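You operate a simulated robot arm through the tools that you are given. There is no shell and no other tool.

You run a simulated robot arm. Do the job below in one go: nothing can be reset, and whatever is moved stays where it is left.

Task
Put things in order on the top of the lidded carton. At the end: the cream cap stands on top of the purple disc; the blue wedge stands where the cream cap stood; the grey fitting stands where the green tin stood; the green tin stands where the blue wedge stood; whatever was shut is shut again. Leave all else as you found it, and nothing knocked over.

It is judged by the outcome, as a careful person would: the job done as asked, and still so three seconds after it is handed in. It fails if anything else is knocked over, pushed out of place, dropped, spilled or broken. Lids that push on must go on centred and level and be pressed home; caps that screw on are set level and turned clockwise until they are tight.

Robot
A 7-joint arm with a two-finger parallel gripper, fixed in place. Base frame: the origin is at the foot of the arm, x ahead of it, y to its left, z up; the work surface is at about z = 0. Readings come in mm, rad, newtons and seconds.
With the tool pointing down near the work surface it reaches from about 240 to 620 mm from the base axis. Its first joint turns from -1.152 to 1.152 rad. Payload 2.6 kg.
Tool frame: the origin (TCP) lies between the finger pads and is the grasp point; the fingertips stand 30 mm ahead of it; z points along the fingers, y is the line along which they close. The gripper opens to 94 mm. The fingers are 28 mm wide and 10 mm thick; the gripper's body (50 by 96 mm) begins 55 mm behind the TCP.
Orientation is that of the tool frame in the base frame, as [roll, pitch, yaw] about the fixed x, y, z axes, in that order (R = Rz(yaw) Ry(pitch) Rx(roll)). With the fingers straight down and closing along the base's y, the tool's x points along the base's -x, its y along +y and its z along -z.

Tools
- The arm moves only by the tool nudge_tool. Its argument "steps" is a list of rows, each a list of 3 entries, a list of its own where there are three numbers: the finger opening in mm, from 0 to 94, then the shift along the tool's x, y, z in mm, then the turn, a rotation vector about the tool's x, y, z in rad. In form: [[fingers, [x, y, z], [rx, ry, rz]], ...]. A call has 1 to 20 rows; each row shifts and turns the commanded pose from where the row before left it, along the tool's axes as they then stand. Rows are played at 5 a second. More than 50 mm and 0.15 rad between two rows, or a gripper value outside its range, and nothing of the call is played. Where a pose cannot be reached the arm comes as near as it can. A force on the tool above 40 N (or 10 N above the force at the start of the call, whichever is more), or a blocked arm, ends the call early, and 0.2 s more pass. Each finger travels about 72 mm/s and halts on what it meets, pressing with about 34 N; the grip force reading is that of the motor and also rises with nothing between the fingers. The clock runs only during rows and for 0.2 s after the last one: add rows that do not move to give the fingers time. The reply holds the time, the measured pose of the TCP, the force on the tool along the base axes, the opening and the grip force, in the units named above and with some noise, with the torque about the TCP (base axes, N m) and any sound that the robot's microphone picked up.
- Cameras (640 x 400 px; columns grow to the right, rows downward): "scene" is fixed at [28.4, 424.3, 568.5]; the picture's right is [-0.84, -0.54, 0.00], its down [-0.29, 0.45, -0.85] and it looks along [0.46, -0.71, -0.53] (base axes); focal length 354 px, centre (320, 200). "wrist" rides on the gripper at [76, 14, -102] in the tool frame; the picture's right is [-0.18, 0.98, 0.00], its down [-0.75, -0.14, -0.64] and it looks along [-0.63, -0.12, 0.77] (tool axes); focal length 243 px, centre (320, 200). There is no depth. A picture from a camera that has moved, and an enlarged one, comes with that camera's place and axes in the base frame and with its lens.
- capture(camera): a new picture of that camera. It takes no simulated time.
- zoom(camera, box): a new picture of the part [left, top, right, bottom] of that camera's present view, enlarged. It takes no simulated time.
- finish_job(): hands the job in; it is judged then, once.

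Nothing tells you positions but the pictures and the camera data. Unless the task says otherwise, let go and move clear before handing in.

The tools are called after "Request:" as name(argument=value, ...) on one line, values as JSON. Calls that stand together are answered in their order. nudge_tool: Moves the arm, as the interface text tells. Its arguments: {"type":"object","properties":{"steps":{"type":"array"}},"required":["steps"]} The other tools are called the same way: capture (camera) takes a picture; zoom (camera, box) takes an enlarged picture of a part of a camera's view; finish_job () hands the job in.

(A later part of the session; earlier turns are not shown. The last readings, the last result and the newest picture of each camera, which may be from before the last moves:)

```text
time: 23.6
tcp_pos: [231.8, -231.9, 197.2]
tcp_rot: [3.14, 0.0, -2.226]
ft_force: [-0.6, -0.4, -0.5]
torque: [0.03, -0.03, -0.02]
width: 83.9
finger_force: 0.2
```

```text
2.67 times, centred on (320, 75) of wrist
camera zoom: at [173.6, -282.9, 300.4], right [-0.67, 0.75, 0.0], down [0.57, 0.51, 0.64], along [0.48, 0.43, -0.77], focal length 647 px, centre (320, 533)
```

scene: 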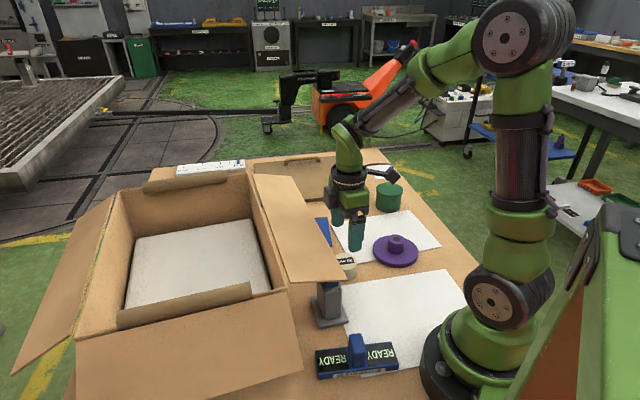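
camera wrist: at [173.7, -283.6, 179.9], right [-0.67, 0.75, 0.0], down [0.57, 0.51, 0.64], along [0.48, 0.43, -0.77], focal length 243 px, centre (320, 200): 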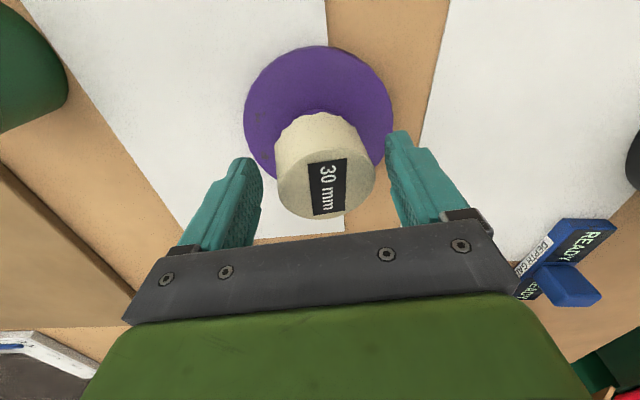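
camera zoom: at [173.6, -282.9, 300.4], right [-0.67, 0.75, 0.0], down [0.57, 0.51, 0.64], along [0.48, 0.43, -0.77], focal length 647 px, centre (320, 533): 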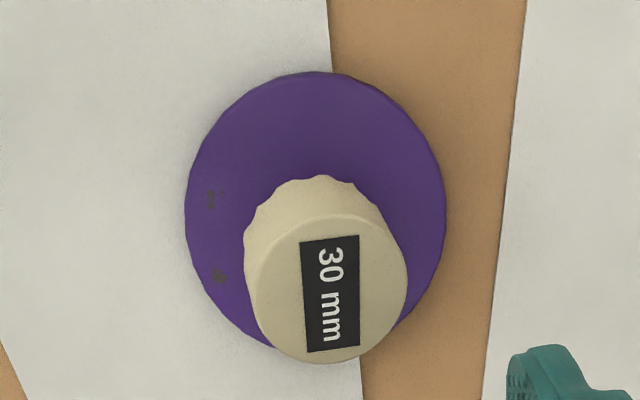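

The cap now sits slightly tilted on the knob, so it isn't right yet. I'll inspect it more closely before regripping.

Request:
zoom(camera="scene", box=[376, 218, 416, 243])

Request:
zoom(camera="wrist", box=[260, 50, 380, 150])

Request:
zoom(camera="scene", box=[360, 210, 424, 274])

```text
16.00 times, centred on (396, 230) of scene
camera zoom: at [28.4, 424.3, 568.5], right [-0.84, -0.54, 0.0], down [-0.29, 0.45, -0.85], along [0.46, -0.71, -0.53], focal length 5656 px, centre (-896, -288)
```

zoom: 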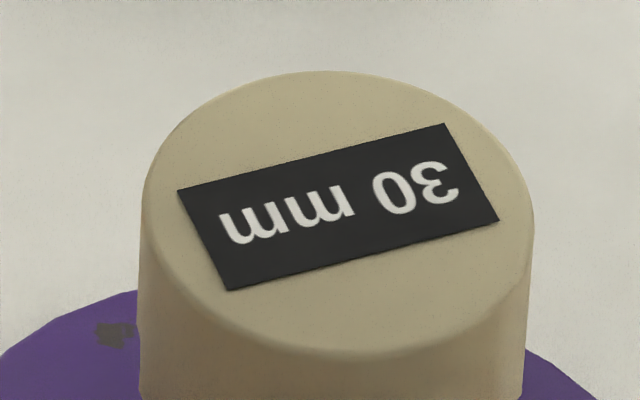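

```text
4.00 times, centred on (320, 100) of wrist
camera zoom: at [173.6, -282.9, 300.4], right [-0.67, 0.75, 0.0], down [0.57, 0.51, 0.64], along [0.48, 0.43, -0.77], focal length 970 px, centre (320, 600)
```

zoom: 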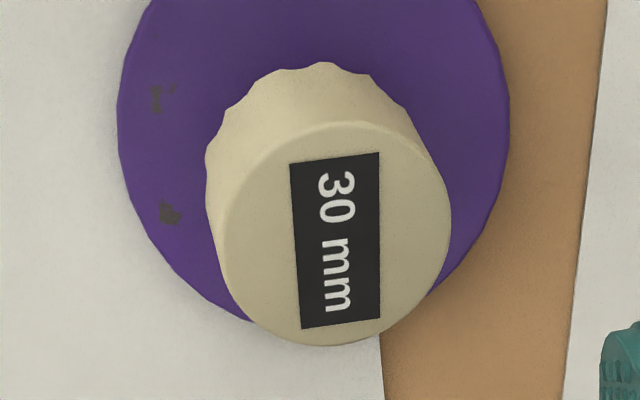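

```text
6.25 times, centred on (392, 242) of scene
camera zoom: at [28.4, 424.3, 568.5], right [-0.84, -0.54, 0.0], down [-0.29, 0.45, -0.85], along [0.46, -0.71, -0.53], focal length 2210 px, centre (-130, -62)
```

zoom: 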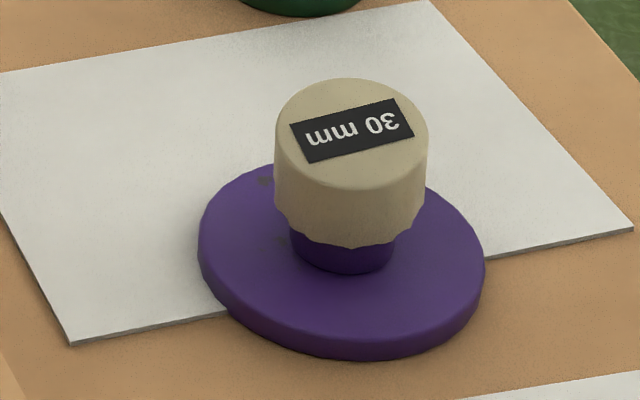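

The cap leans toward base +y; its rim on the -y side is still on the knob's top edge while the other side has dropped, so it is hollow and should seat over the knob. I'll turn the gripper to close along base y, which will straighten it.

Request:
nudge_tool(steps=[[90, [0, 0, 0], [0, 0, 0.15]], [90, [0, 0, 0], [0, 0, 0.15]], [90, [0, 0, 0], [0, 0, 0.15]], [90, [0, 0, 0], [0, 0, 0.15]], [90, [0, 0, 0], [0, 0, 0.15]], [90, [0, 0, 0], [0, 0, 0.15]], [90, [0, 0, 40], [0, 0, 0.0156]], [90, [0, 0, 0], [0, 0, 0]]])

Request:
capture(camera="wrist")

Request:
zoom(camera="wrist", box=[240, 50, 400, 150])

```text
time: 25.4
tcp_pos: [231.8, -231.7, 154.6]
tcp_rot: [-3.141, 0.0, 3.139]
ft_force: [0.2, -0.7, -0.1]
torque: [0.01, 0.0, 0.01]
width: 90.1
finger_force: 0.0
```

```text
taken
camera wrist: at [154.9, -216.6, 258.0], right [0.19, 0.98, 0.0], down [0.75, -0.14, 0.64], along [0.63, -0.12, -0.77], focal length 243 px, centre (320, 200)
```

wrist: 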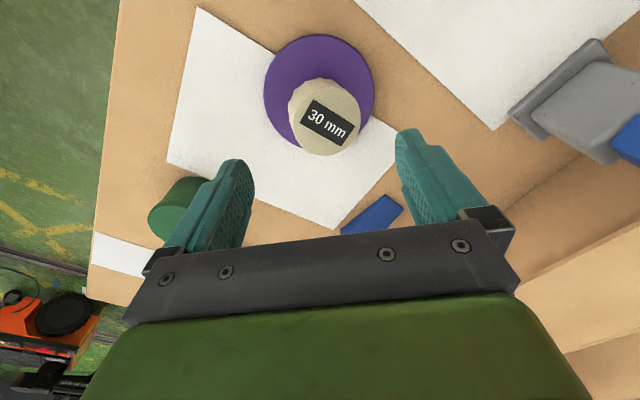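

```text
4.00 times, centred on (320, 100) of wrist
camera zoom: at [154.9, -216.6, 258.0], right [0.19, 0.98, 0.0], down [0.75, -0.14, 0.64], along [0.63, -0.12, -0.77], focal length 970 px, centre (320, 600)
```

zoom: 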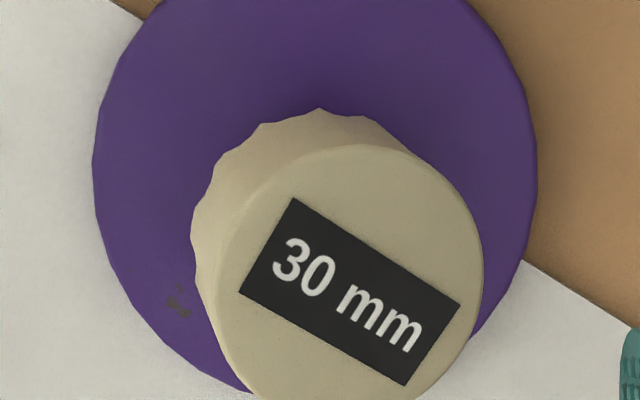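

The lean is along the finger-closing line now. I'll descend around the cap and close gently to straighten it.

Request:
nudge_tool(steps=[[90, [0, 0, 40], [0, 0, 0]], [90, [0, 0, 30], [0, 0, 0]], [90, [0, 0, 17], [0, 0, 0]], [90, [0, 0, 0], [0, 0, 0]]])

Request:
capture(camera="wrist")

Request:
zoom(camera="scene", box=[350, 200, 446, 260])

```text
time: 26.4
tcp_pos: [231.6, -232.7, 69.2]
tcp_rot: [3.14, 0.001, 3.139]
ft_force: [-0.6, -0.9, 0.4]
torque: [0.03, 0.0, -0.03]
width: 90.3
finger_force: 0.1
```

```text
taken
camera wrist: at [155.5, -217.9, 171.4], right [0.19, 0.98, 0.0], down [0.75, -0.14, 0.64], along [0.63, -0.12, -0.77], focal length 243 px, centre (320, 200)
```

wrist: 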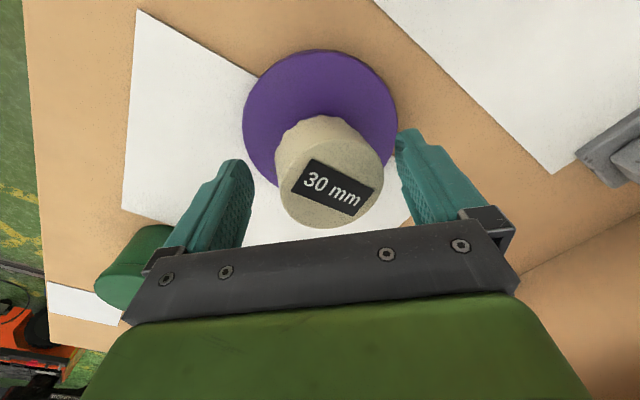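

```text
6.67 times, centred on (398, 230) of scene
camera zoom: at [28.4, 424.3, 568.5], right [-0.84, -0.54, 0.0], down [-0.29, 0.45, -0.85], along [0.46, -0.71, -0.53], focal length 2357 px, centre (-200, 0)
```

zoom: 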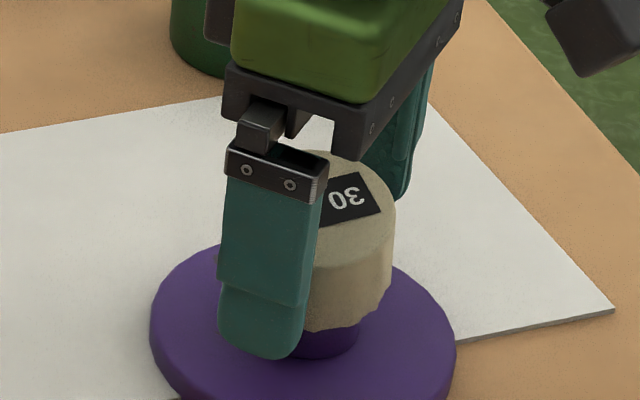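

The cap's top leans about 6 mm toward +y. Closing slowly in stages.

Request:
nudge_tool(steps=[[74, [0, 0, 0], [0, 0, 0]], [68, [0, 0, 0], [0, 0, 0]], [64, [0, 0, 0], [0, 0, 0]], [61, [0, 0, 0], [0, 0, 0]], [59, [0, 0, 0], [0, 0, 0]], [57, [0, 0, 0], [0, 0, 0]], [55, [0, 0, 0], [0, 0, 0]], [50, [0, 0, 0], [0, 0, 0]], [45, [0, 0, 0], [0, 0, 0]], [45, [0, 0, 0], [0, 0, 0]]])

Request:
capture(camera="wrist")

Request:
zoom(camera="scene", box=[350, 200, 446, 260])

```text
time: 28.6
tcp_pos: [231.8, -233.2, 69.9]
tcp_rot: [-3.14, 0.0, 3.141]
ft_force: [0.4, 0.0, 1.0]
torque: [-0.03, -0.03, 0.01]
width: 57.4
finger_force: 34.0
```

```text
taken
camera wrist: at [155.5, -218.3, 171.7], right [0.18, 0.98, 0.0], down [0.75, -0.14, 0.64], along [0.63, -0.12, -0.77], focal length 243 px, centre (320, 200)
```

wrist: 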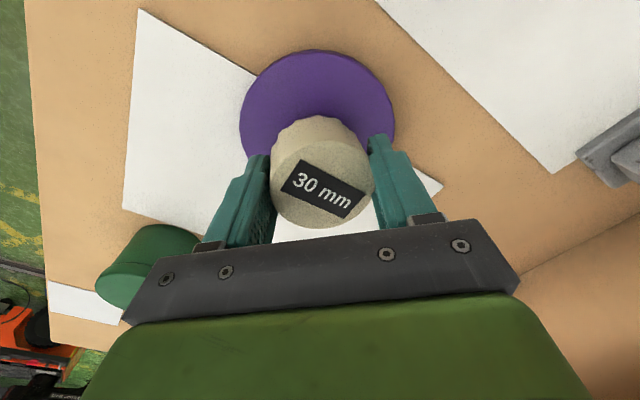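

```text
6.67 times, centred on (398, 230) of scene
camera zoom: at [28.4, 424.3, 568.5], right [-0.84, -0.54, 0.0], down [-0.29, 0.45, -0.85], along [0.46, -0.71, -0.53], focal length 2357 px, centre (-200, 0)
```

zoom: 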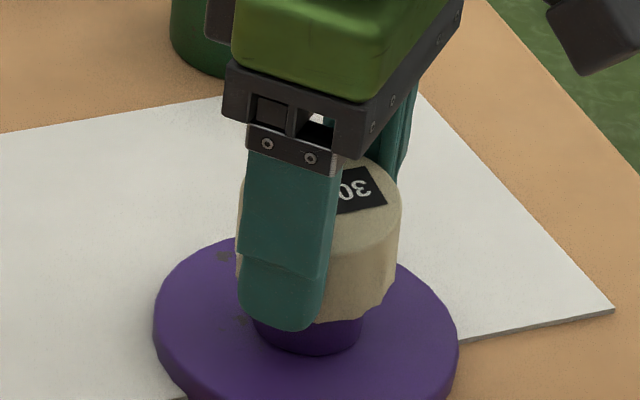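

The cap is nearly straight but its bore is catching on the knob. I'll lift a few millimetres and check that only the cap comes up.

Request:
nudge_tool(steps=[[45, [0, 0, -2], [0, 0, 0]], [45, [0, 0, -2], [0, 0, 0]], [45, [0, 0, -2], [0, 0, 0]], [45, [0, 0, 0], [0, 0, 0]]])

Request:
zoom(camera="scene", box=[350, 200, 446, 260])

Request:
capture(camera="wrist")

```text
time: 29.6
tcp_pos: [232.2, -232.7, 75.1]
tcp_rot: [-3.14, 0.0, 3.139]
ft_force: [-0.2, -0.8, 0.0]
torque: [0.01, 0.01, -0.02]
width: 54.8
finger_force: 34.5
```

```text
6.67 times, centred on (398, 230) of scene
camera zoom: at [28.4, 424.3, 568.5], right [-0.84, -0.54, 0.0], down [-0.29, 0.45, -0.85], along [0.46, -0.71, -0.53], focal length 2357 px, centre (-200, 0)
```

zoom: 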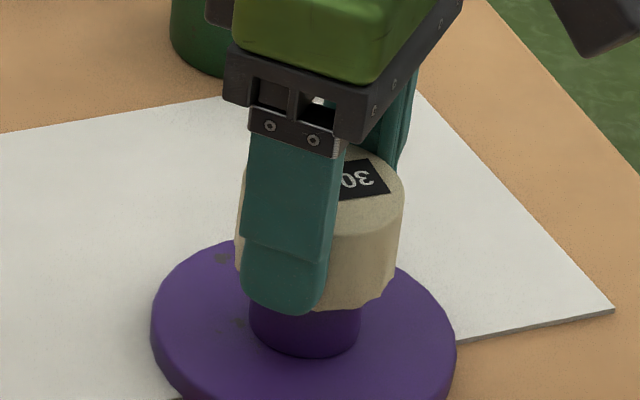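

```text
taken
camera wrist: at [155.5, -217.4, 178.6], right [0.19, 0.98, 0.0], down [0.75, -0.14, 0.64], along [0.63, -0.12, -0.77], focal length 243 px, centre (320, 200)
```

wrist: 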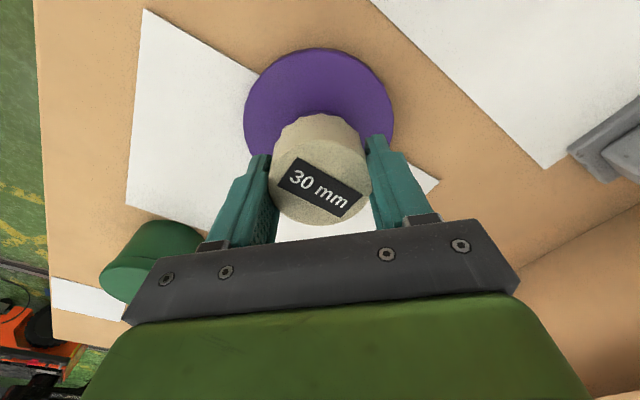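

Only the cap came up, it straightened (width 54.8), and the disc is back where it was. I'll zoom to measure the remaining offset between cap and disc.

Request:
zoom(camera="wrist", box=[230, 35, 410, 235])

Request:
zoom(camera="scene", box=[366, 215, 430, 265])

```text
2.00 times, centred on (320, 135) of wrist
camera zoom: at [155.5, -217.4, 178.6], right [0.19, 0.98, 0.0], down [0.75, -0.14, 0.64], along [0.63, -0.12, -0.77], focal length 485 px, centre (320, 330)
```

zoom: 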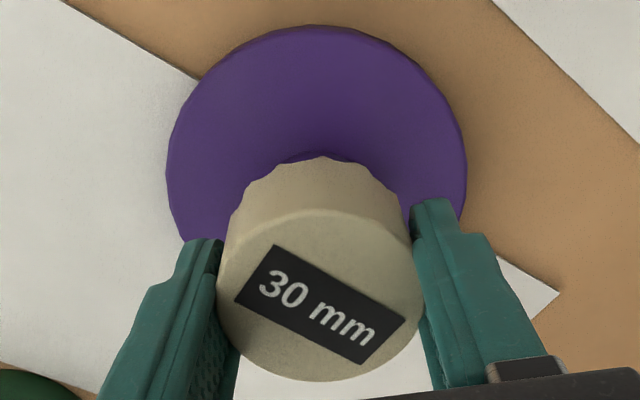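

```text
8.00 times, centred on (398, 240) of scene
camera zoom: at [28.4, 424.3, 568.5], right [-0.84, -0.54, 0.0], down [-0.29, 0.45, -0.85], along [0.46, -0.71, -0.53], focal length 2828 px, centre (-304, -120)
```

zoom: 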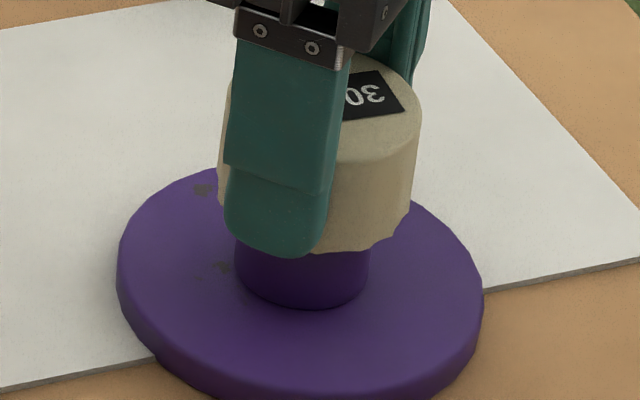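

The cap is about 1–2 mm off from the disc's centre. I'll shift it (about 1.5 mm toward +x and -y) and lower again in small steps.

Request:
nudge_tool(steps=[[45, [-1.5, -1.5, 0], [0, 0, 0]], [45, [0, 0, 2], [0, 0, 0]], [45, [0, 0, 2], [0, 0, 0]], [45, [0, 0, 0], [0, 0, 0]]])

```text
time: 30.4
tcp_pos: [234.8, -233.7, 74.4]
tcp_rot: [3.141, 0.003, 3.135]
ft_force: [-2.1, 1.9, 9.2]
torque: [0.22, 0.14, 0.04]
width: 54.2
finger_force: 34.0
stopped in row 3: the force on the tool passed its limit at 47 N (the readings are from after the stop); the commanded pose is now the measured one
```

Contact now comes on the +y/-x side, so I overshot; the fit is close. I'll raise, shift back about 1 mm, and feel again with smaller steps.

Request:
nudge_tool(steps=[[45, [0, 0, -3], [0, 0, 0]], [45, [0.6, 1.0, 0], [0, 0, 0]], [45, [0, 0, 0], [0, 0, 0]]])

Request:
zoom(camera="wrist", box=[230, 35, 410, 235])

Request:
zoom(camera="scene", box=[366, 215, 430, 265])

```text
time: 31.2
tcp_pos: [234.8, -232.7, 78.2]
tcp_rot: [-3.141, 0.001, 3.139]
ft_force: [-0.2, 0.9, -1.0]
torque: [0.04, -0.02, 0.0]
width: 54.4
finger_force: 34.2
```

```text
2.00 times, centred on (320, 135) of wrist
camera zoom: at [157.3, -217.7, 179.9], right [0.19, 0.98, 0.0], down [0.75, -0.14, 0.64], along [0.63, -0.12, -0.77], focal length 485 px, centre (320, 330)
```

zoom: 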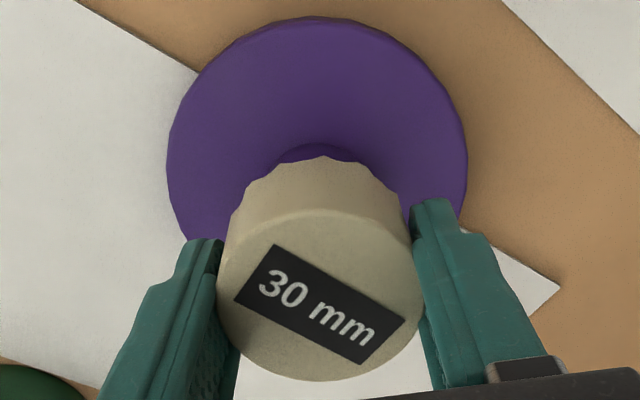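

```text
8.00 times, centred on (398, 240) of scene
camera zoom: at [28.4, 424.3, 568.5], right [-0.84, -0.54, 0.0], down [-0.29, 0.45, -0.85], along [0.46, -0.71, -0.53], focal length 2828 px, centre (-304, -120)
```

zoom: 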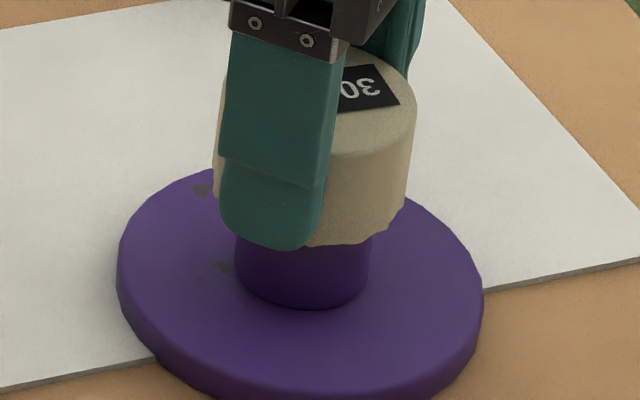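

I'll lower again in half-millimetre steps near contact and read the torque.

Request:
nudge_tool(steps=[[45, [0, 0, 1.5], [0, 0, 0]], [45, [0, 0, 1], [0, 0, 0]], [45, [0, 0, 0], [0, 0, 0]]])

Request:
nudge_tool(steps=[[45, [0, 0, 0.6], [0, 0, 0]], [45, [0, 0, 0], [0, 0, 0]]])

```text
time: 32.0
tcp_pos: [233.1, -233.5, 75.2]
tcp_rot: [-3.141, 0.003, 3.138]
ft_force: [-1.0, 0.8, 7.1]
torque: [0.12, 0.11, 0.0]
width: 54.2
finger_force: 33.8
```

```text
time: 32.6
tcp_pos: [234.5, -233.6, 74.0]
tcp_rot: [3.14, 0.005, 3.138]
ft_force: [-0.1, 2.1, 16.7]
torque: [0.22, 0.29, -0.07]
width: 54.3
finger_force: 34.3
```

The contact point moved toward tool +x, so the cap needs about 1.5 mm more in that direction. Raise, shift, and try again.

Request:
nudge_tool(steps=[[45, [0, 0, -2.2], [0, 0, 0]], [45, [1.5, 0.6, 0], [0, 0, 0]], [45, [0, 0, 1.2], [0, 0, 0]], [45, [0, 0, 0.6], [0, 0, 0]], [45, [0, 0, 0], [0, 0, 0]]])

Request:
nudge_tool(steps=[[45, [0, 0, 0.6], [0, 0, 0]], [45, [0, 0, 0], [0, 0, 0]]])

```text
time: 33.8
tcp_pos: [232.5, -232.3, 73.8]
tcp_rot: [3.141, 0.003, 3.139]
ft_force: [-1.0, -0.1, 2.5]
torque: [0.01, 0.03, -0.01]
width: 54.1
finger_force: 33.8
```

```text
time: 34.4
tcp_pos: [231.7, -232.7, 74.1]
tcp_rot: [3.141, 0.002, 3.138]
ft_force: [-4.6, 2.2, 13.5]
torque: [-0.14, 0.07, -0.06]
width: 54.2
finger_force: 34.0
```

Now the contact is on the other side, so the true centre is between the last two positions. Fine adjustment of about 0.4 mm back.

Request:
nudge_tool(steps=[[45, [0, 0, -1.5], [0, 0, 0]], [45, [-0.4, -0.35, 0], [0, 0, 0]], [45, [0, 0, 0.9], [0, 0, 0]], [45, [0, 0, 0.6], [0, 0, 0]], [45, [0, 0, 0], [0, 0, 0]]])

Request:
nudge_tool(steps=[[45, [0, 0, 0.5], [0, 0, 0]], [45, [0, 0, 0], [0, 0, 0]]])

```text
time: 35.6
tcp_pos: [232.5, -234.2, 75.1]
tcp_rot: [3.139, 0.003, 3.138]
ft_force: [-3.3, 1.4, 9.9]
torque: [-0.16, 0.14, -0.01]
width: 54.4
finger_force: 33.9
```

```text
time: 36.2
tcp_pos: [232.8, -232.7, 75.2]
tcp_rot: [-3.139, 0.003, 3.14]
ft_force: [3.9, -2.7, 7.1]
torque: [-0.18, -0.09, 0.03]
width: 54.2
finger_force: 33.7
```

The force dropped while lowering, so the rim may be starting to slip over. I'll shift another 0.3 mm toward -y and lower slightly.

Request:
nudge_tool(steps=[[45, [0, -0.4, 0], [0, 0, 0]], [45, [0, 0, 0.5], [0, 0, 0]], [45, [0, 0, 0], [0, 0, 0]]])

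Request:
zoom(camera="scene", box=[366, 215, 430, 265])

Request:
zoom(camera="wrist", box=[230, 35, 410, 235])

```text
time: 37.0
tcp_pos: [232.9, -234.7, 71.7]
tcp_rot: [-3.142, 0.0, 3.138]
ft_force: [3.1, -3.1, 1.2]
torque: [-0.16, -0.17, 0.01]
width: 54.4
finger_force: 34.3
```

```text
8.00 times, centred on (398, 240) of scene
camera zoom: at [28.4, 424.3, 568.5], right [-0.84, -0.54, 0.0], down [-0.29, 0.45, -0.85], along [0.46, -0.71, -0.53], focal length 2828 px, centre (-304, -120)
```

zoom: 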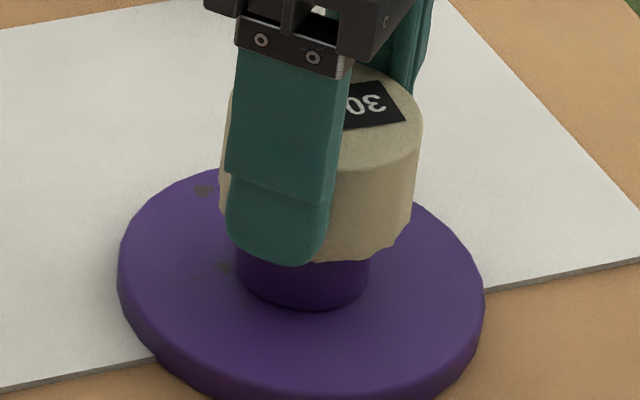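

```text
2.00 times, centred on (320, 135) of wrist
camera zoom: at [155.2, -218.0, 175.3], right [0.19, 0.98, 0.0], down [0.75, -0.14, 0.64], along [0.63, -0.12, -0.77], focal length 485 px, centre (320, 330)
```

zoom: 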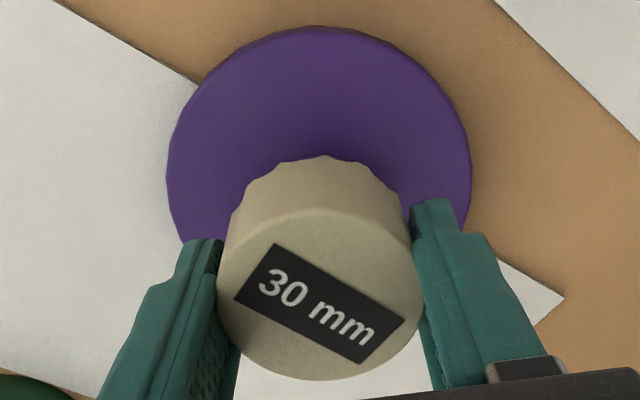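

The vertical force vanished and the cap went lower: the bore is going over the knob. I relieve the side load slightly and continue down.

Request:
nudge_tool(steps=[[45, [-0.3, -0.3, 0], [0, 0, 0]], [45, [0, 0, 1], [0, 0, 0]], [45, [0, 0, 1], [0, 0, 0]], [45, [0, 0, 0], [0, 0, 0]]])

```text
time: 38.0
tcp_pos: [232.5, -232.5, 71.2]
tcp_rot: [3.138, 0.002, 3.137]
ft_force: [0.8, 3.6, -0.5]
torque: [0.09, -0.01, 0.01]
width: 54.2
finger_force: 33.6
```

Vertical force is still zero, so the cap is sliding down over the knob. A tiny correction and further down.

Request:
nudge_tool(steps=[[45, [0, 0.2, 0], [0, 0, 0]], [45, [0, 0, 1], [0, 0, 0]], [45, [0, 0, 1], [0, 0, 0]], [45, [0, 0, 1], [0, 0, 0]], [45, [0, 0, 0], [0, 0, 0]]])

Request:
zoom(camera="scene", box=[366, 215, 430, 265])

```text
time: 39.2
tcp_pos: [233.0, -235.4, 67.5]
tcp_rot: [-3.141, 0.003, 3.136]
ft_force: [0.7, 3.7, 0.8]
torque: [0.13, -0.03, 0.0]
width: 54.3
finger_force: 34.1
```

```text
8.00 times, centred on (398, 240) of scene
camera zoom: at [28.4, 424.3, 568.5], right [-0.84, -0.54, 0.0], down [-0.29, 0.45, -0.85], along [0.46, -0.71, -0.53], focal length 2828 px, centre (-304, -120)
```

zoom: 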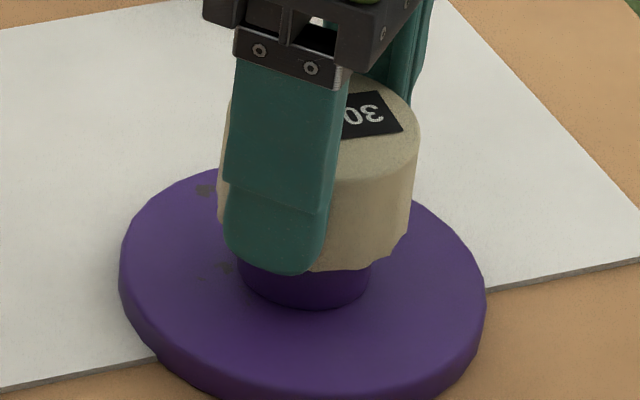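

It keeps sliding down freely. I ease 0.4 mm toward +y to relieve the side load, then continue.

Request:
nudge_tool(steps=[[45, [0, 0.4, 0], [0, 0, 0]], [45, [0, 0, 1.5], [0, 0, 0]], [45, [0, 0, 1.5], [0, 0, 0]], [45, [0, 0, 0], [0, 0, 0]]])

```text
time: 40.2
tcp_pos: [233.5, -233.9, 65.3]
tcp_rot: [-3.139, 0.003, 3.138]
ft_force: [-1.7, -2.2, 0.0]
torque: [-0.05, 0.07, -0.01]
width: 54.1
finger_force: 34.1
```

Side load is small and balanced now. Continuing down.

Request:
nudge_tool(steps=[[45, [0.15, -0.15, 0], [0, 0, 0]], [45, [0, 0, 1.5], [0, 0, 0]], [45, [0, 0, 1.5], [0, 0, 0]], [45, [0, 0, 0], [0, 0, 0]]])

Request:
zoom(camera="scene", box=[366, 215, 430, 265])

```text
time: 41.2
tcp_pos: [234.1, -234.0, 61.6]
tcp_rot: [-3.142, 0.001, 3.139]
ft_force: [-2.4, -5.2, 0.5]
torque: [-0.13, 0.05, 0.0]
width: 54.5
finger_force: 33.5
```

```text
8.00 times, centred on (398, 240) of scene
camera zoom: at [28.4, 424.3, 568.5], right [-0.84, -0.54, 0.0], down [-0.29, 0.45, -0.85], along [0.46, -0.71, -0.53], focal length 2828 px, centre (-304, -120)
```

zoom: 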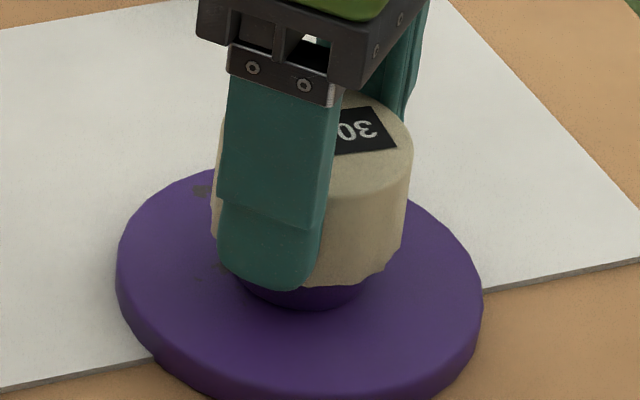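

The cap is about 8 mm onto the knob and level. I'll relieve the side load, go a bit further, and then let it go so that it drops the rest of the way.

Request:
nudge_tool(steps=[[45, [0.2, -0.35, 0], [0, 0, 0]], [45, [0, 0, 1.5], [0, 0, 0]], [45, [0, 0, 1.5], [0, 0, 0]], [45, [0, 0, 0], [0, 0, 0]]])

```text
time: 42.2
tcp_pos: [233.7, -234.2, 60.1]
tcp_rot: [-3.14, 0.002, 3.139]
ft_force: [-0.6, -0.5, 0.9]
torque: [0.01, 0.01, -0.01]
width: 54.1
finger_force: 34.5
```

Forces are all near zero, so the cap is well centred. I'll continue a few millimetres further down.

Request:
nudge_tool(steps=[[45, [0, 0, 1.5], [0, 0, 0]], [45, [0, 0, 1.5], [0, 0, 0]], [45, [0, 0, 1.5], [0, 0, 0]], [45, [0, 0, 0], [0, 0, 0]]])

Request:
zoom(camera="scene", box=[366, 215, 430, 265])

```text
time: 43.2
tcp_pos: [232.9, -232.0, 55.3]
tcp_rot: [-3.141, 0.001, 3.138]
ft_force: [-0.6, 1.4, -0.9]
torque: [0.04, -0.01, -0.02]
width: 54.3
finger_force: 34.2
```

```text
8.00 times, centred on (398, 240) of scene
camera zoom: at [28.4, 424.3, 568.5], right [-0.84, -0.54, 0.0], down [-0.29, 0.45, -0.85], along [0.46, -0.71, -0.53], focal length 2828 px, centre (-304, -120)
```

zoom: 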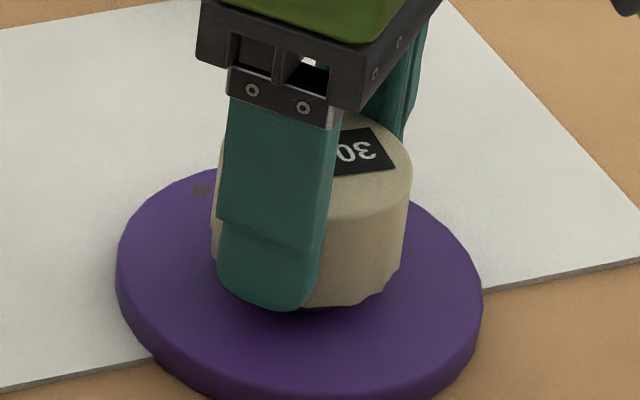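

It keeps sliding smoothly; the fingertips are still about 12 mm above the disc plate. A bit further.

Request:
nudge_tool(steps=[[45, [0, 0, 1.5], [0, 0, 0]], [45, [0, 0, 1.5], [0, 0, 0]], [45, [0, 0, 1.5], [0, 0, 0]], [45, [0, 0, 0], [0, 0, 0]]])

Request:
zoom(camera="scene", box=[366, 215, 430, 265])

```text
time: 44.2
tcp_pos: [232.4, -232.2, 51.9]
tcp_rot: [3.142, 0.003, 3.138]
ft_force: [1.0, 2.1, 0.6]
torque: [0.08, 0.0, -0.03]
width: 54.4
finger_force: 33.4
```

```text
8.00 times, centred on (398, 240) of scene
camera zoom: at [28.4, 424.3, 568.5], right [-0.84, -0.54, 0.0], down [-0.29, 0.45, -0.85], along [0.46, -0.71, -0.53], focal length 2828 px, centre (-304, -120)
```

zoom: 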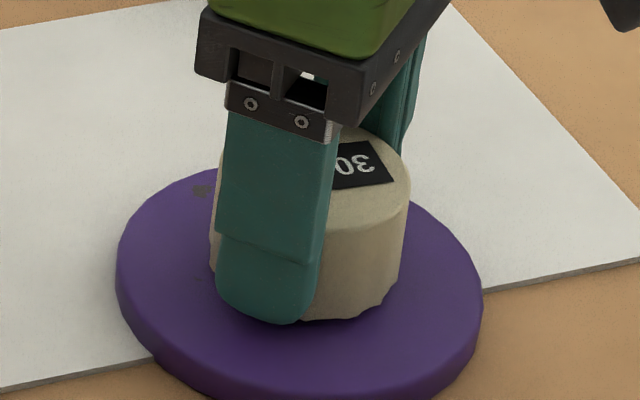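

The cap is almost all the way down with no load. I'll release it here and let it settle.

Request:
nudge_tool(steps=[[45, [0, 0.2, 0], [0, 0, 0]], [60, [0, 0, 0], [0, 0, 0]], [76, [0, 0, 0], [0, 0, 0]], [76, [0, 0, 0], [0, 0, 0]]])

Request:
zoom(camera="scene", box=[366, 215, 430, 265])

Request:
capture(camera="wrist")

```text
time: 45.2
tcp_pos: [232.8, -233.4, 51.0]
tcp_rot: [3.141, 0.001, 3.138]
ft_force: [0.0, -0.3, 0.0]
torque: [-0.01, 0.0, 0.02]
width: 75.8
finger_force: 0.1
```

```text
8.00 times, centred on (398, 240) of scene
camera zoom: at [28.4, 424.3, 568.5], right [-0.84, -0.54, 0.0], down [-0.29, 0.45, -0.85], along [0.46, -0.71, -0.53], focal length 2828 px, centre (-304, -120)
```

zoom: 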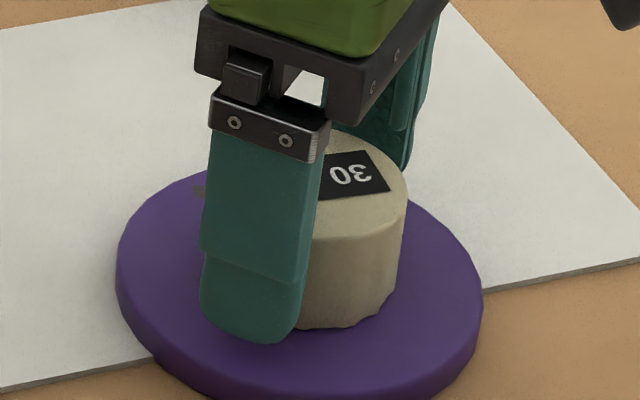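

```text
taken
camera wrist: at [155.7, -217.9, 153.5], right [0.19, 0.98, 0.0], down [0.75, -0.14, 0.64], along [0.63, -0.12, -0.77], focal length 243 px, centre (320, 200)
```

wrist: 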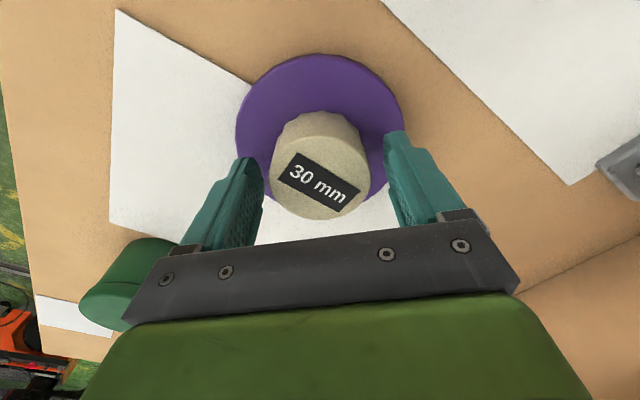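

The cap dropped level over the knob and sits on the disc. I'll rise straight up, check it, and turn the gripper for the wedge.

Request:
nudge_tool(steps=[[80, [0, 0, -20], [0, 0, 0]], [80, [0, 0, -45], [0, 0, 0]], [80, [0, 0, -45], [0, 0, 0]], [80, [0, 0, -40], [0, 0, 0]], [80, [0, 0, 0], [0, 0, 0]]])

Request:
zoom(camera="scene", box=[350, 200, 446, 260])

Request:
zoom(camera="wrist", box=[200, 0, 440, 150])

```text
time: 46.4
tcp_pos: [234.1, -233.9, 200.3]
tcp_rot: [-3.141, 0.002, 3.135]
ft_force: [-0.3, 0.3, -0.4]
torque: [0.0, 0.01, -0.03]
width: 79.9
finger_force: 0.0
```

```text
6.67 times, centred on (398, 230) of scene
camera zoom: at [28.4, 424.3, 568.5], right [-0.84, -0.54, 0.0], down [-0.29, 0.45, -0.85], along [0.46, -0.71, -0.53], focal length 2357 px, centre (-200, 0)
```

zoom: 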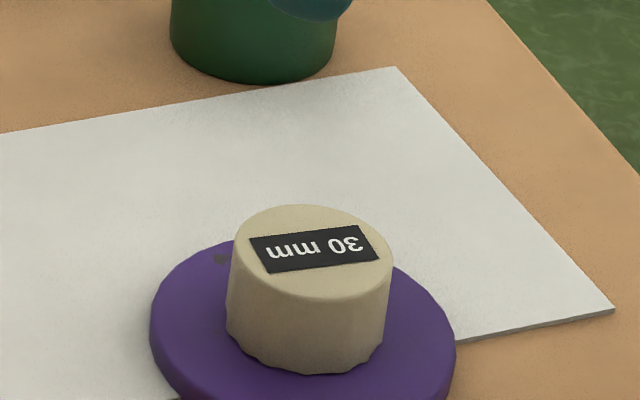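

```text
2.67 times, centred on (320, 75) of wrist
camera zoom: at [155.7, -218.0, 303.8], right [0.19, 0.98, 0.0], down [0.75, -0.14, 0.64], along [0.63, -0.12, -0.77], focal length 647 px, centre (320, 533)
```

zoom: 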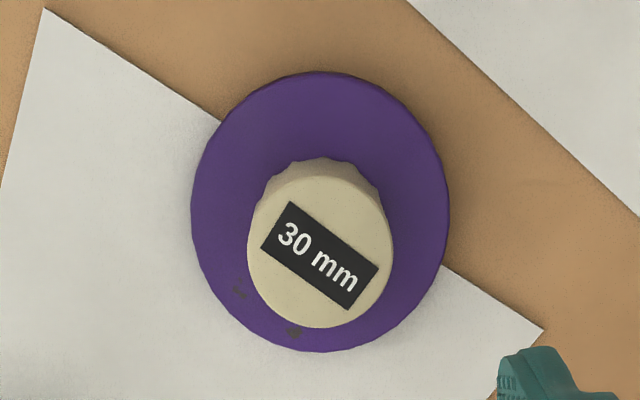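

The cap is level and centred on the disc, and the disc is where it was. Now I turn the gripper for the wedge grip.

Request:
nudge_tool(steps=[[80, [0, 0, 0], [0, 0, -0.143]], [80, [0, 0, 0], [0, 0, -0.143]], [80, [0, 0, 0], [0, 0, -0.143]], [80, [0, 0, 0], [0, 0, -0.143]], [80, [0, 0, 0], [0, 0, -0.143]], [80, [0, 0, 0], [0, 0, -0.143]], [80, [0, 0, 0], [0, 0, -0.143]], [80, [0, 0, 0], [0, 0, -0.143]], [80, [0, 0, 0], [0, 0, -0.143]], [80, [0, 0, 0], [0, 0, -0.143]], [80, [0, 0, 0], [0, 0, -0.143]], [80, [0, 0, 0], [0, 0, -0.143]], [80, [0, 0, 0], [0, 0, -0.143]], [80, [0, 0, 0], [0, 0, -0.143]], [80, [0, 0, 0], [0, 0, -0.143]], [80, [0, 0, 0], [0, 0, -0.138]], [80, [0, 0, 0], [0, 0, 0]]])

```text
time: 50.0
tcp_pos: [295.8, -195.3, 151.4]
tcp_rot: [3.137, -0.004, -0.862]
ft_force: [0.0, 0.3, -0.1]
torque: [-0.01, 0.01, 0.01]
width: 79.7
finger_force: 0.1
out of reach, approached as far as the arm can: row 14, 15, 16
```

The turn was reached though the arm could not hold the exact spot so close to its base; nothing was touched. I move on over the wedge, where it should be in reach.

Request:
nudge_tool(steps=[[80, [24.6, -39.3, 0], [0, 0, 0]], [80, [24.6, -39.3, 0], [0, 0, 0]], [80, [24.6, -39.3, 0], [0, 0, 0]], [80, [24.4, -39.2, 0], [0, 0, 0]], [80, [0, 0, 0], [0, 0, 0]]])

Request:
capture(camera="wrist")

Request:
capture(camera="scene")

```text
time: 51.2
tcp_pos: [475.2, -167.8, 149.7]
tcp_rot: [3.141, -0.001, -0.863]
ft_force: [-0.8, 0.5, 0.6]
torque: [-0.01, 0.0, 0.01]
width: 79.9
finger_force: 0.1
```

```text
taken
camera wrist: at [513.9, -234.3, 252.9], right [-0.87, -0.5, 0.0], down [-0.38, 0.66, 0.64], along [-0.32, 0.56, -0.77], focal length 243 px, centre (320, 200)
```

wrist: 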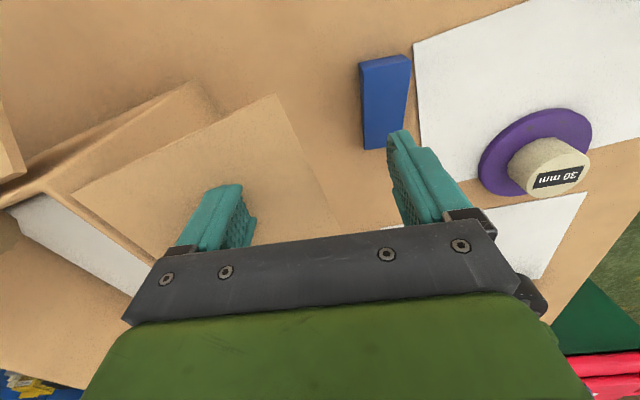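

```text
taken
```

scene: 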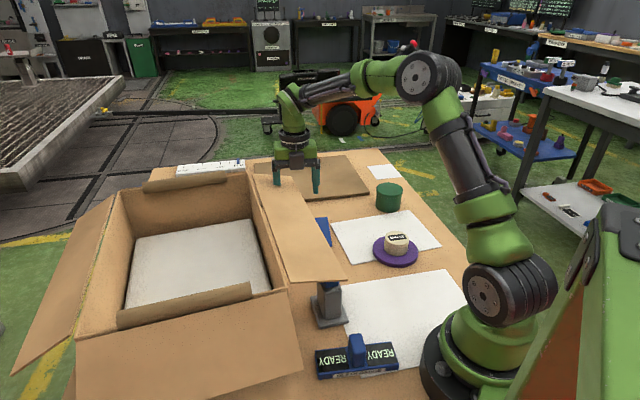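

The commanded pose followed the measured one, so I've ended up nearer the flap than intended. I need to look closely at how the fingers sit relative to the flap before moving.

Request:
zoom(camera="wrist", box=[60, 60, 380, 280])

Request:
zoom(camera="scene", box=[230, 100, 390, 200])

Request:
zoom(camera="scene", box=[230, 150, 390, 290])

```text
1.82 times, centred on (220, 170) of wrist
camera zoom: at [513.9, -234.3, 252.9], right [-0.87, -0.5, 0.0], down [-0.38, 0.66, 0.64], along [-0.32, 0.56, -0.77], focal length 441 px, centre (502, 254)
```

zoom: 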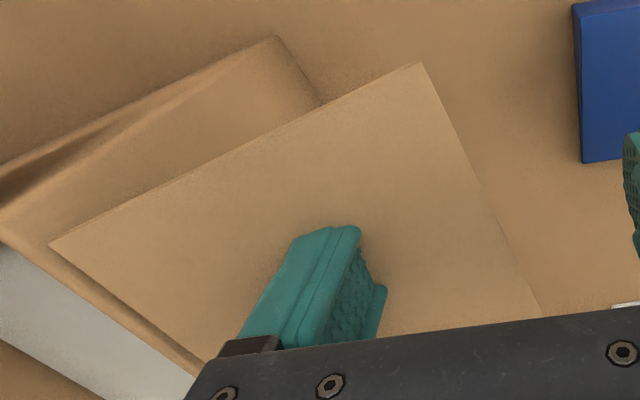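

```text
4.00 times, centred on (310, 150) of scene
camera zoom: at [28.4, 424.3, 568.5], right [-0.84, -0.54, 0.0], down [-0.29, 0.45, -0.85], along [0.46, -0.71, -0.53], focal length 1414 px, centre (360, 400)
```

zoom: 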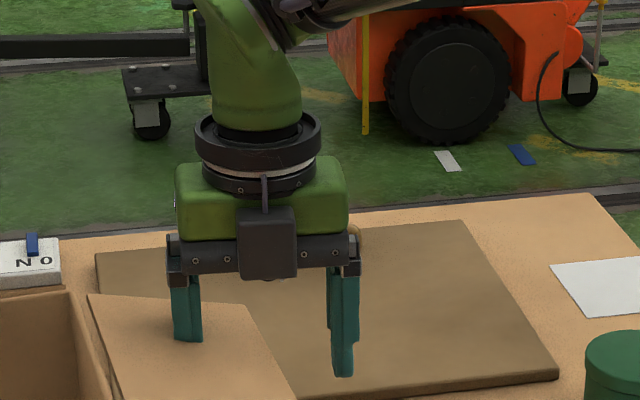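

```text
2.86 times, centred on (310, 220) of scene
camera zoom: at [28.4, 424.3, 568.5], right [-0.84, -0.54, 0.0], down [-0.29, 0.45, -0.85], along [0.46, -0.71, -0.53], focal length 1010 px, centre (349, 143)
```

zoom: 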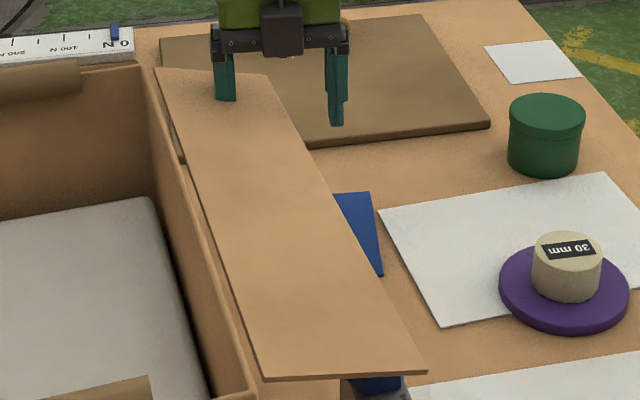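

The inner finger is intersecting the flap's picture, yet there is no force and the flap is undisturbed. I'll withdraw straight up out of it at once and check.

Request:
nudge_tool(steps=[[80, [0, 0, -20], [0, 0, 0]], [80, [0, 0, -30], [0, 0, 0]], [80, [0, 0, -30], [0, 0, 0]], [80, [0, 0, 0], [0, 0, 0]]])

Request:
capture(camera="scene")

Request:
capture(camera="wrist")

```text
time: 52.2
tcp_pos: [476.0, -167.9, 231.0]
tcp_rot: [-3.14, -0.003, -0.863]
ft_force: [-0.2, -1.0, 0.3]
torque: [0.03, 0.02, -0.01]
width: 79.7
finger_force: 0.2
```

```text
taken
```

scene: 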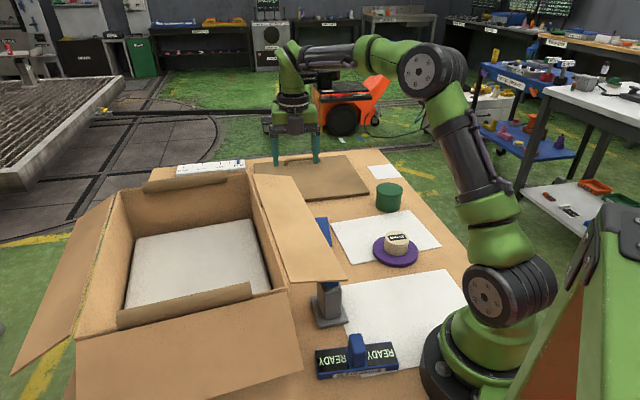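

```text
taken
camera wrist: at [514.4, -235.8, 334.3], right [-0.87, -0.5, 0.0], down [-0.38, 0.66, 0.64], along [-0.32, 0.56, -0.77], focal length 243 px, centre (320, 200)
```

wrist: 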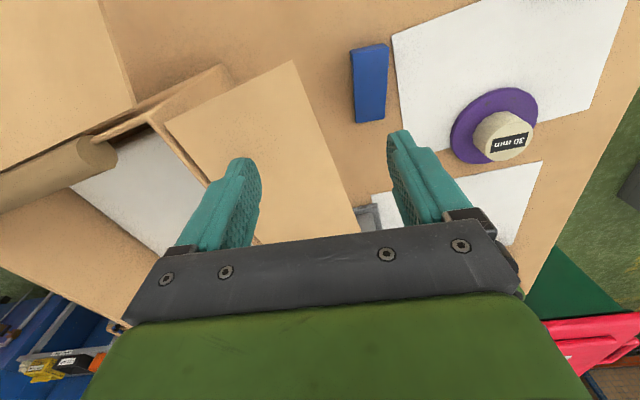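

The flap is unchanged. I now move away from it, out over the wedge.

Request:
nudge_tool(steps=[[72, [-5.4, 34.8, 0], [0, 0, 0]], [72, [-5.4, 34.8, 0], [0, 0, 0]], [72, [0, 0, 35], [0, 0, 0]], [72, [0, 0, 0], [0, 0, 0]]])

Request:
capture(camera="wrist")

Request:
zoom(camera="wrist", box=[200, 0, 440, 150])

Request:
zoom(camera="scene", box=[230, 120, 390, 220])

```text
time: 53.2
tcp_pos: [414.9, -204.2, 196.2]
tcp_rot: [-3.139, -0.002, -0.864]
ft_force: [0.5, -1.0, -0.3]
torque: [0.01, -0.02, 0.04]
width: 71.9
finger_force: 0.0
```

```text
taken
camera wrist: at [453.4, -270.7, 299.3], right [-0.87, -0.5, 0.0], down [-0.38, 0.66, 0.64], along [-0.32, 0.56, -0.77], focal length 243 px, centre (320, 200)
```

wrist: 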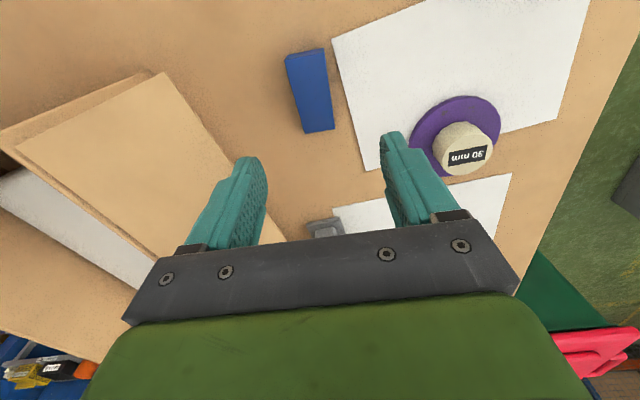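

```text
2.67 times, centred on (320, 75) of wrist
camera zoom: at [453.4, -270.7, 299.3], right [-0.87, -0.5, 0.0], down [-0.38, 0.66, 0.64], along [-0.32, 0.56, -0.77], focal length 647 px, centre (320, 533)
```

zoom: 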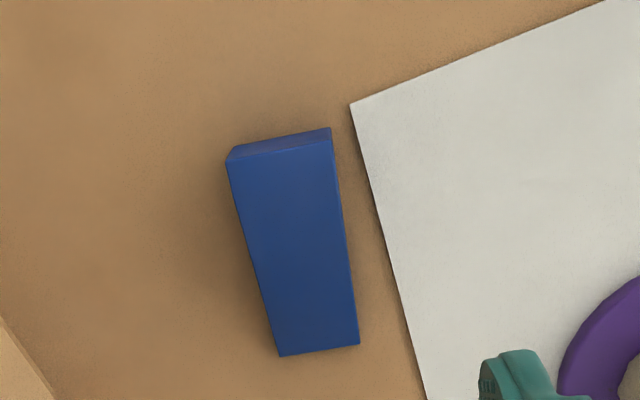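

```text
4.00 times, centred on (310, 170) of scene
camera zoom: at [28.4, 424.3, 568.5], right [-0.84, -0.54, 0.0], down [-0.29, 0.45, -0.85], along [0.46, -0.71, -0.53], focal length 1414 px, centre (360, 320)
```

zoom: 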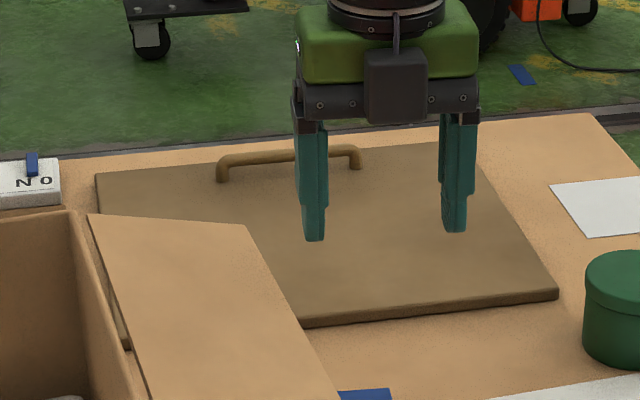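

The wedge measures the same as before: centre (416,-190). I'll descend partway and check the clearance between the gripper body and the flap edge.

Request:
nudge_tool(steps=[[72, [1, 0, 40], [0, 0, 0]], [72, [0, 0, 40], [0, 0, 0]], [72, [0, 0, 15], [0, 0, 0]], [72, [0, 0, 0], [0, 0, 0]]])

Request:
capture(camera="wrist")

Request:
zoom(camera="scene", box=[240, 150, 400, 250])

```text
time: 54.2
tcp_pos: [416.7, -207.4, 102.6]
tcp_rot: [-3.14, -0.002, -0.864]
ft_force: [-0.2, 0.4, 0.0]
torque: [-0.01, -0.01, 0.0]
width: 72.0
finger_force: 0.0
```

```text
taken
camera wrist: at [454.5, -273.3, 204.9], right [-0.87, -0.5, 0.0], down [-0.38, 0.66, 0.64], along [-0.32, 0.56, -0.77], focal length 243 px, centre (320, 200)
```

wrist: 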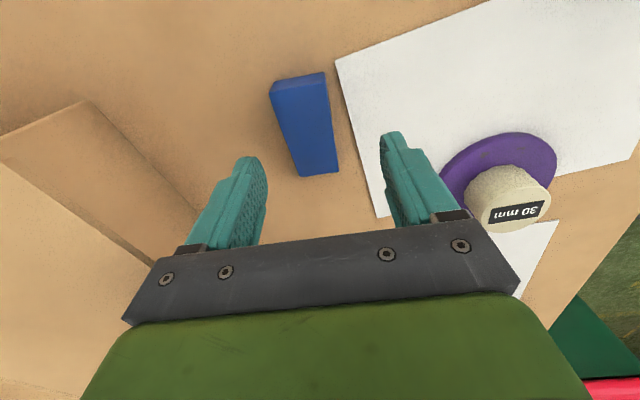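

```text
4.00 times, centred on (320, 200) of scene
camera zoom: at [28.4, 424.3, 568.5], right [-0.84, -0.54, 0.0], down [-0.29, 0.45, -0.85], along [0.46, -0.71, -0.53], focal length 1414 px, centre (320, 200)
```

zoom: 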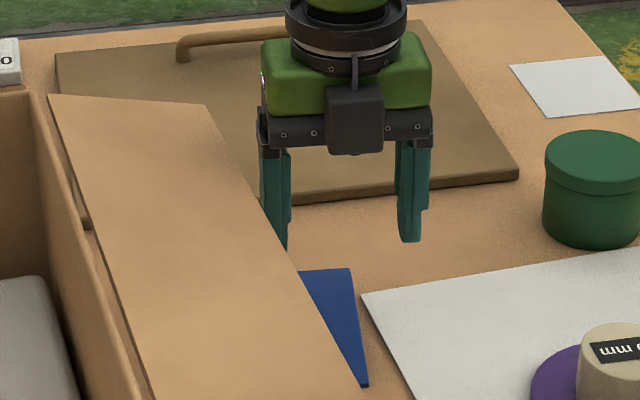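

The inner finger passes outside the flap edge and the wedge lies between the fingers. I descend to TCP z≈34.

Request:
nudge_tool(steps=[[72, [0, 0, 35], [0, 0, 0]], [72, [0, 0, 25], [0, 0, 0]], [72, [0, 0, 7.5], [0, 0, 0]], [72, [0, 0, 0], [0, 0, 0]]])

Request:
capture(camera="wrist")

Request:
zoom(camera="scene", box=[240, 170, 400, 270])

```text
time: 55.2
tcp_pos: [419.2, -206.3, 33.9]
tcp_rot: [-3.139, -0.003, -0.863]
ft_force: [0.3, 1.0, -0.2]
torque: [0.02, -0.04, 0.03]
width: 72.1
finger_force: 0.0
```

```text
taken
camera wrist: at [456.4, -271.8, 137.4], right [-0.87, -0.5, 0.0], down [-0.38, 0.66, 0.64], along [-0.32, 0.56, -0.77], focal length 243 px, centre (320, 200)
```

wrist: 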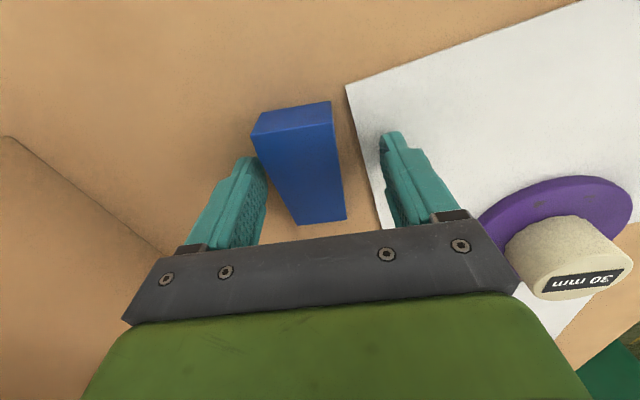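

```text
4.00 times, centred on (320, 220) of scene
camera zoom: at [28.4, 424.3, 568.5], right [-0.84, -0.54, 0.0], down [-0.29, 0.45, -0.85], along [0.46, -0.71, -0.53], focal length 1414 px, centre (320, 120)
```

zoom: 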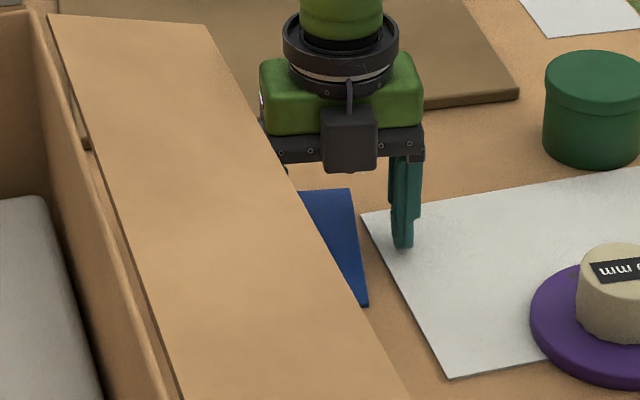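

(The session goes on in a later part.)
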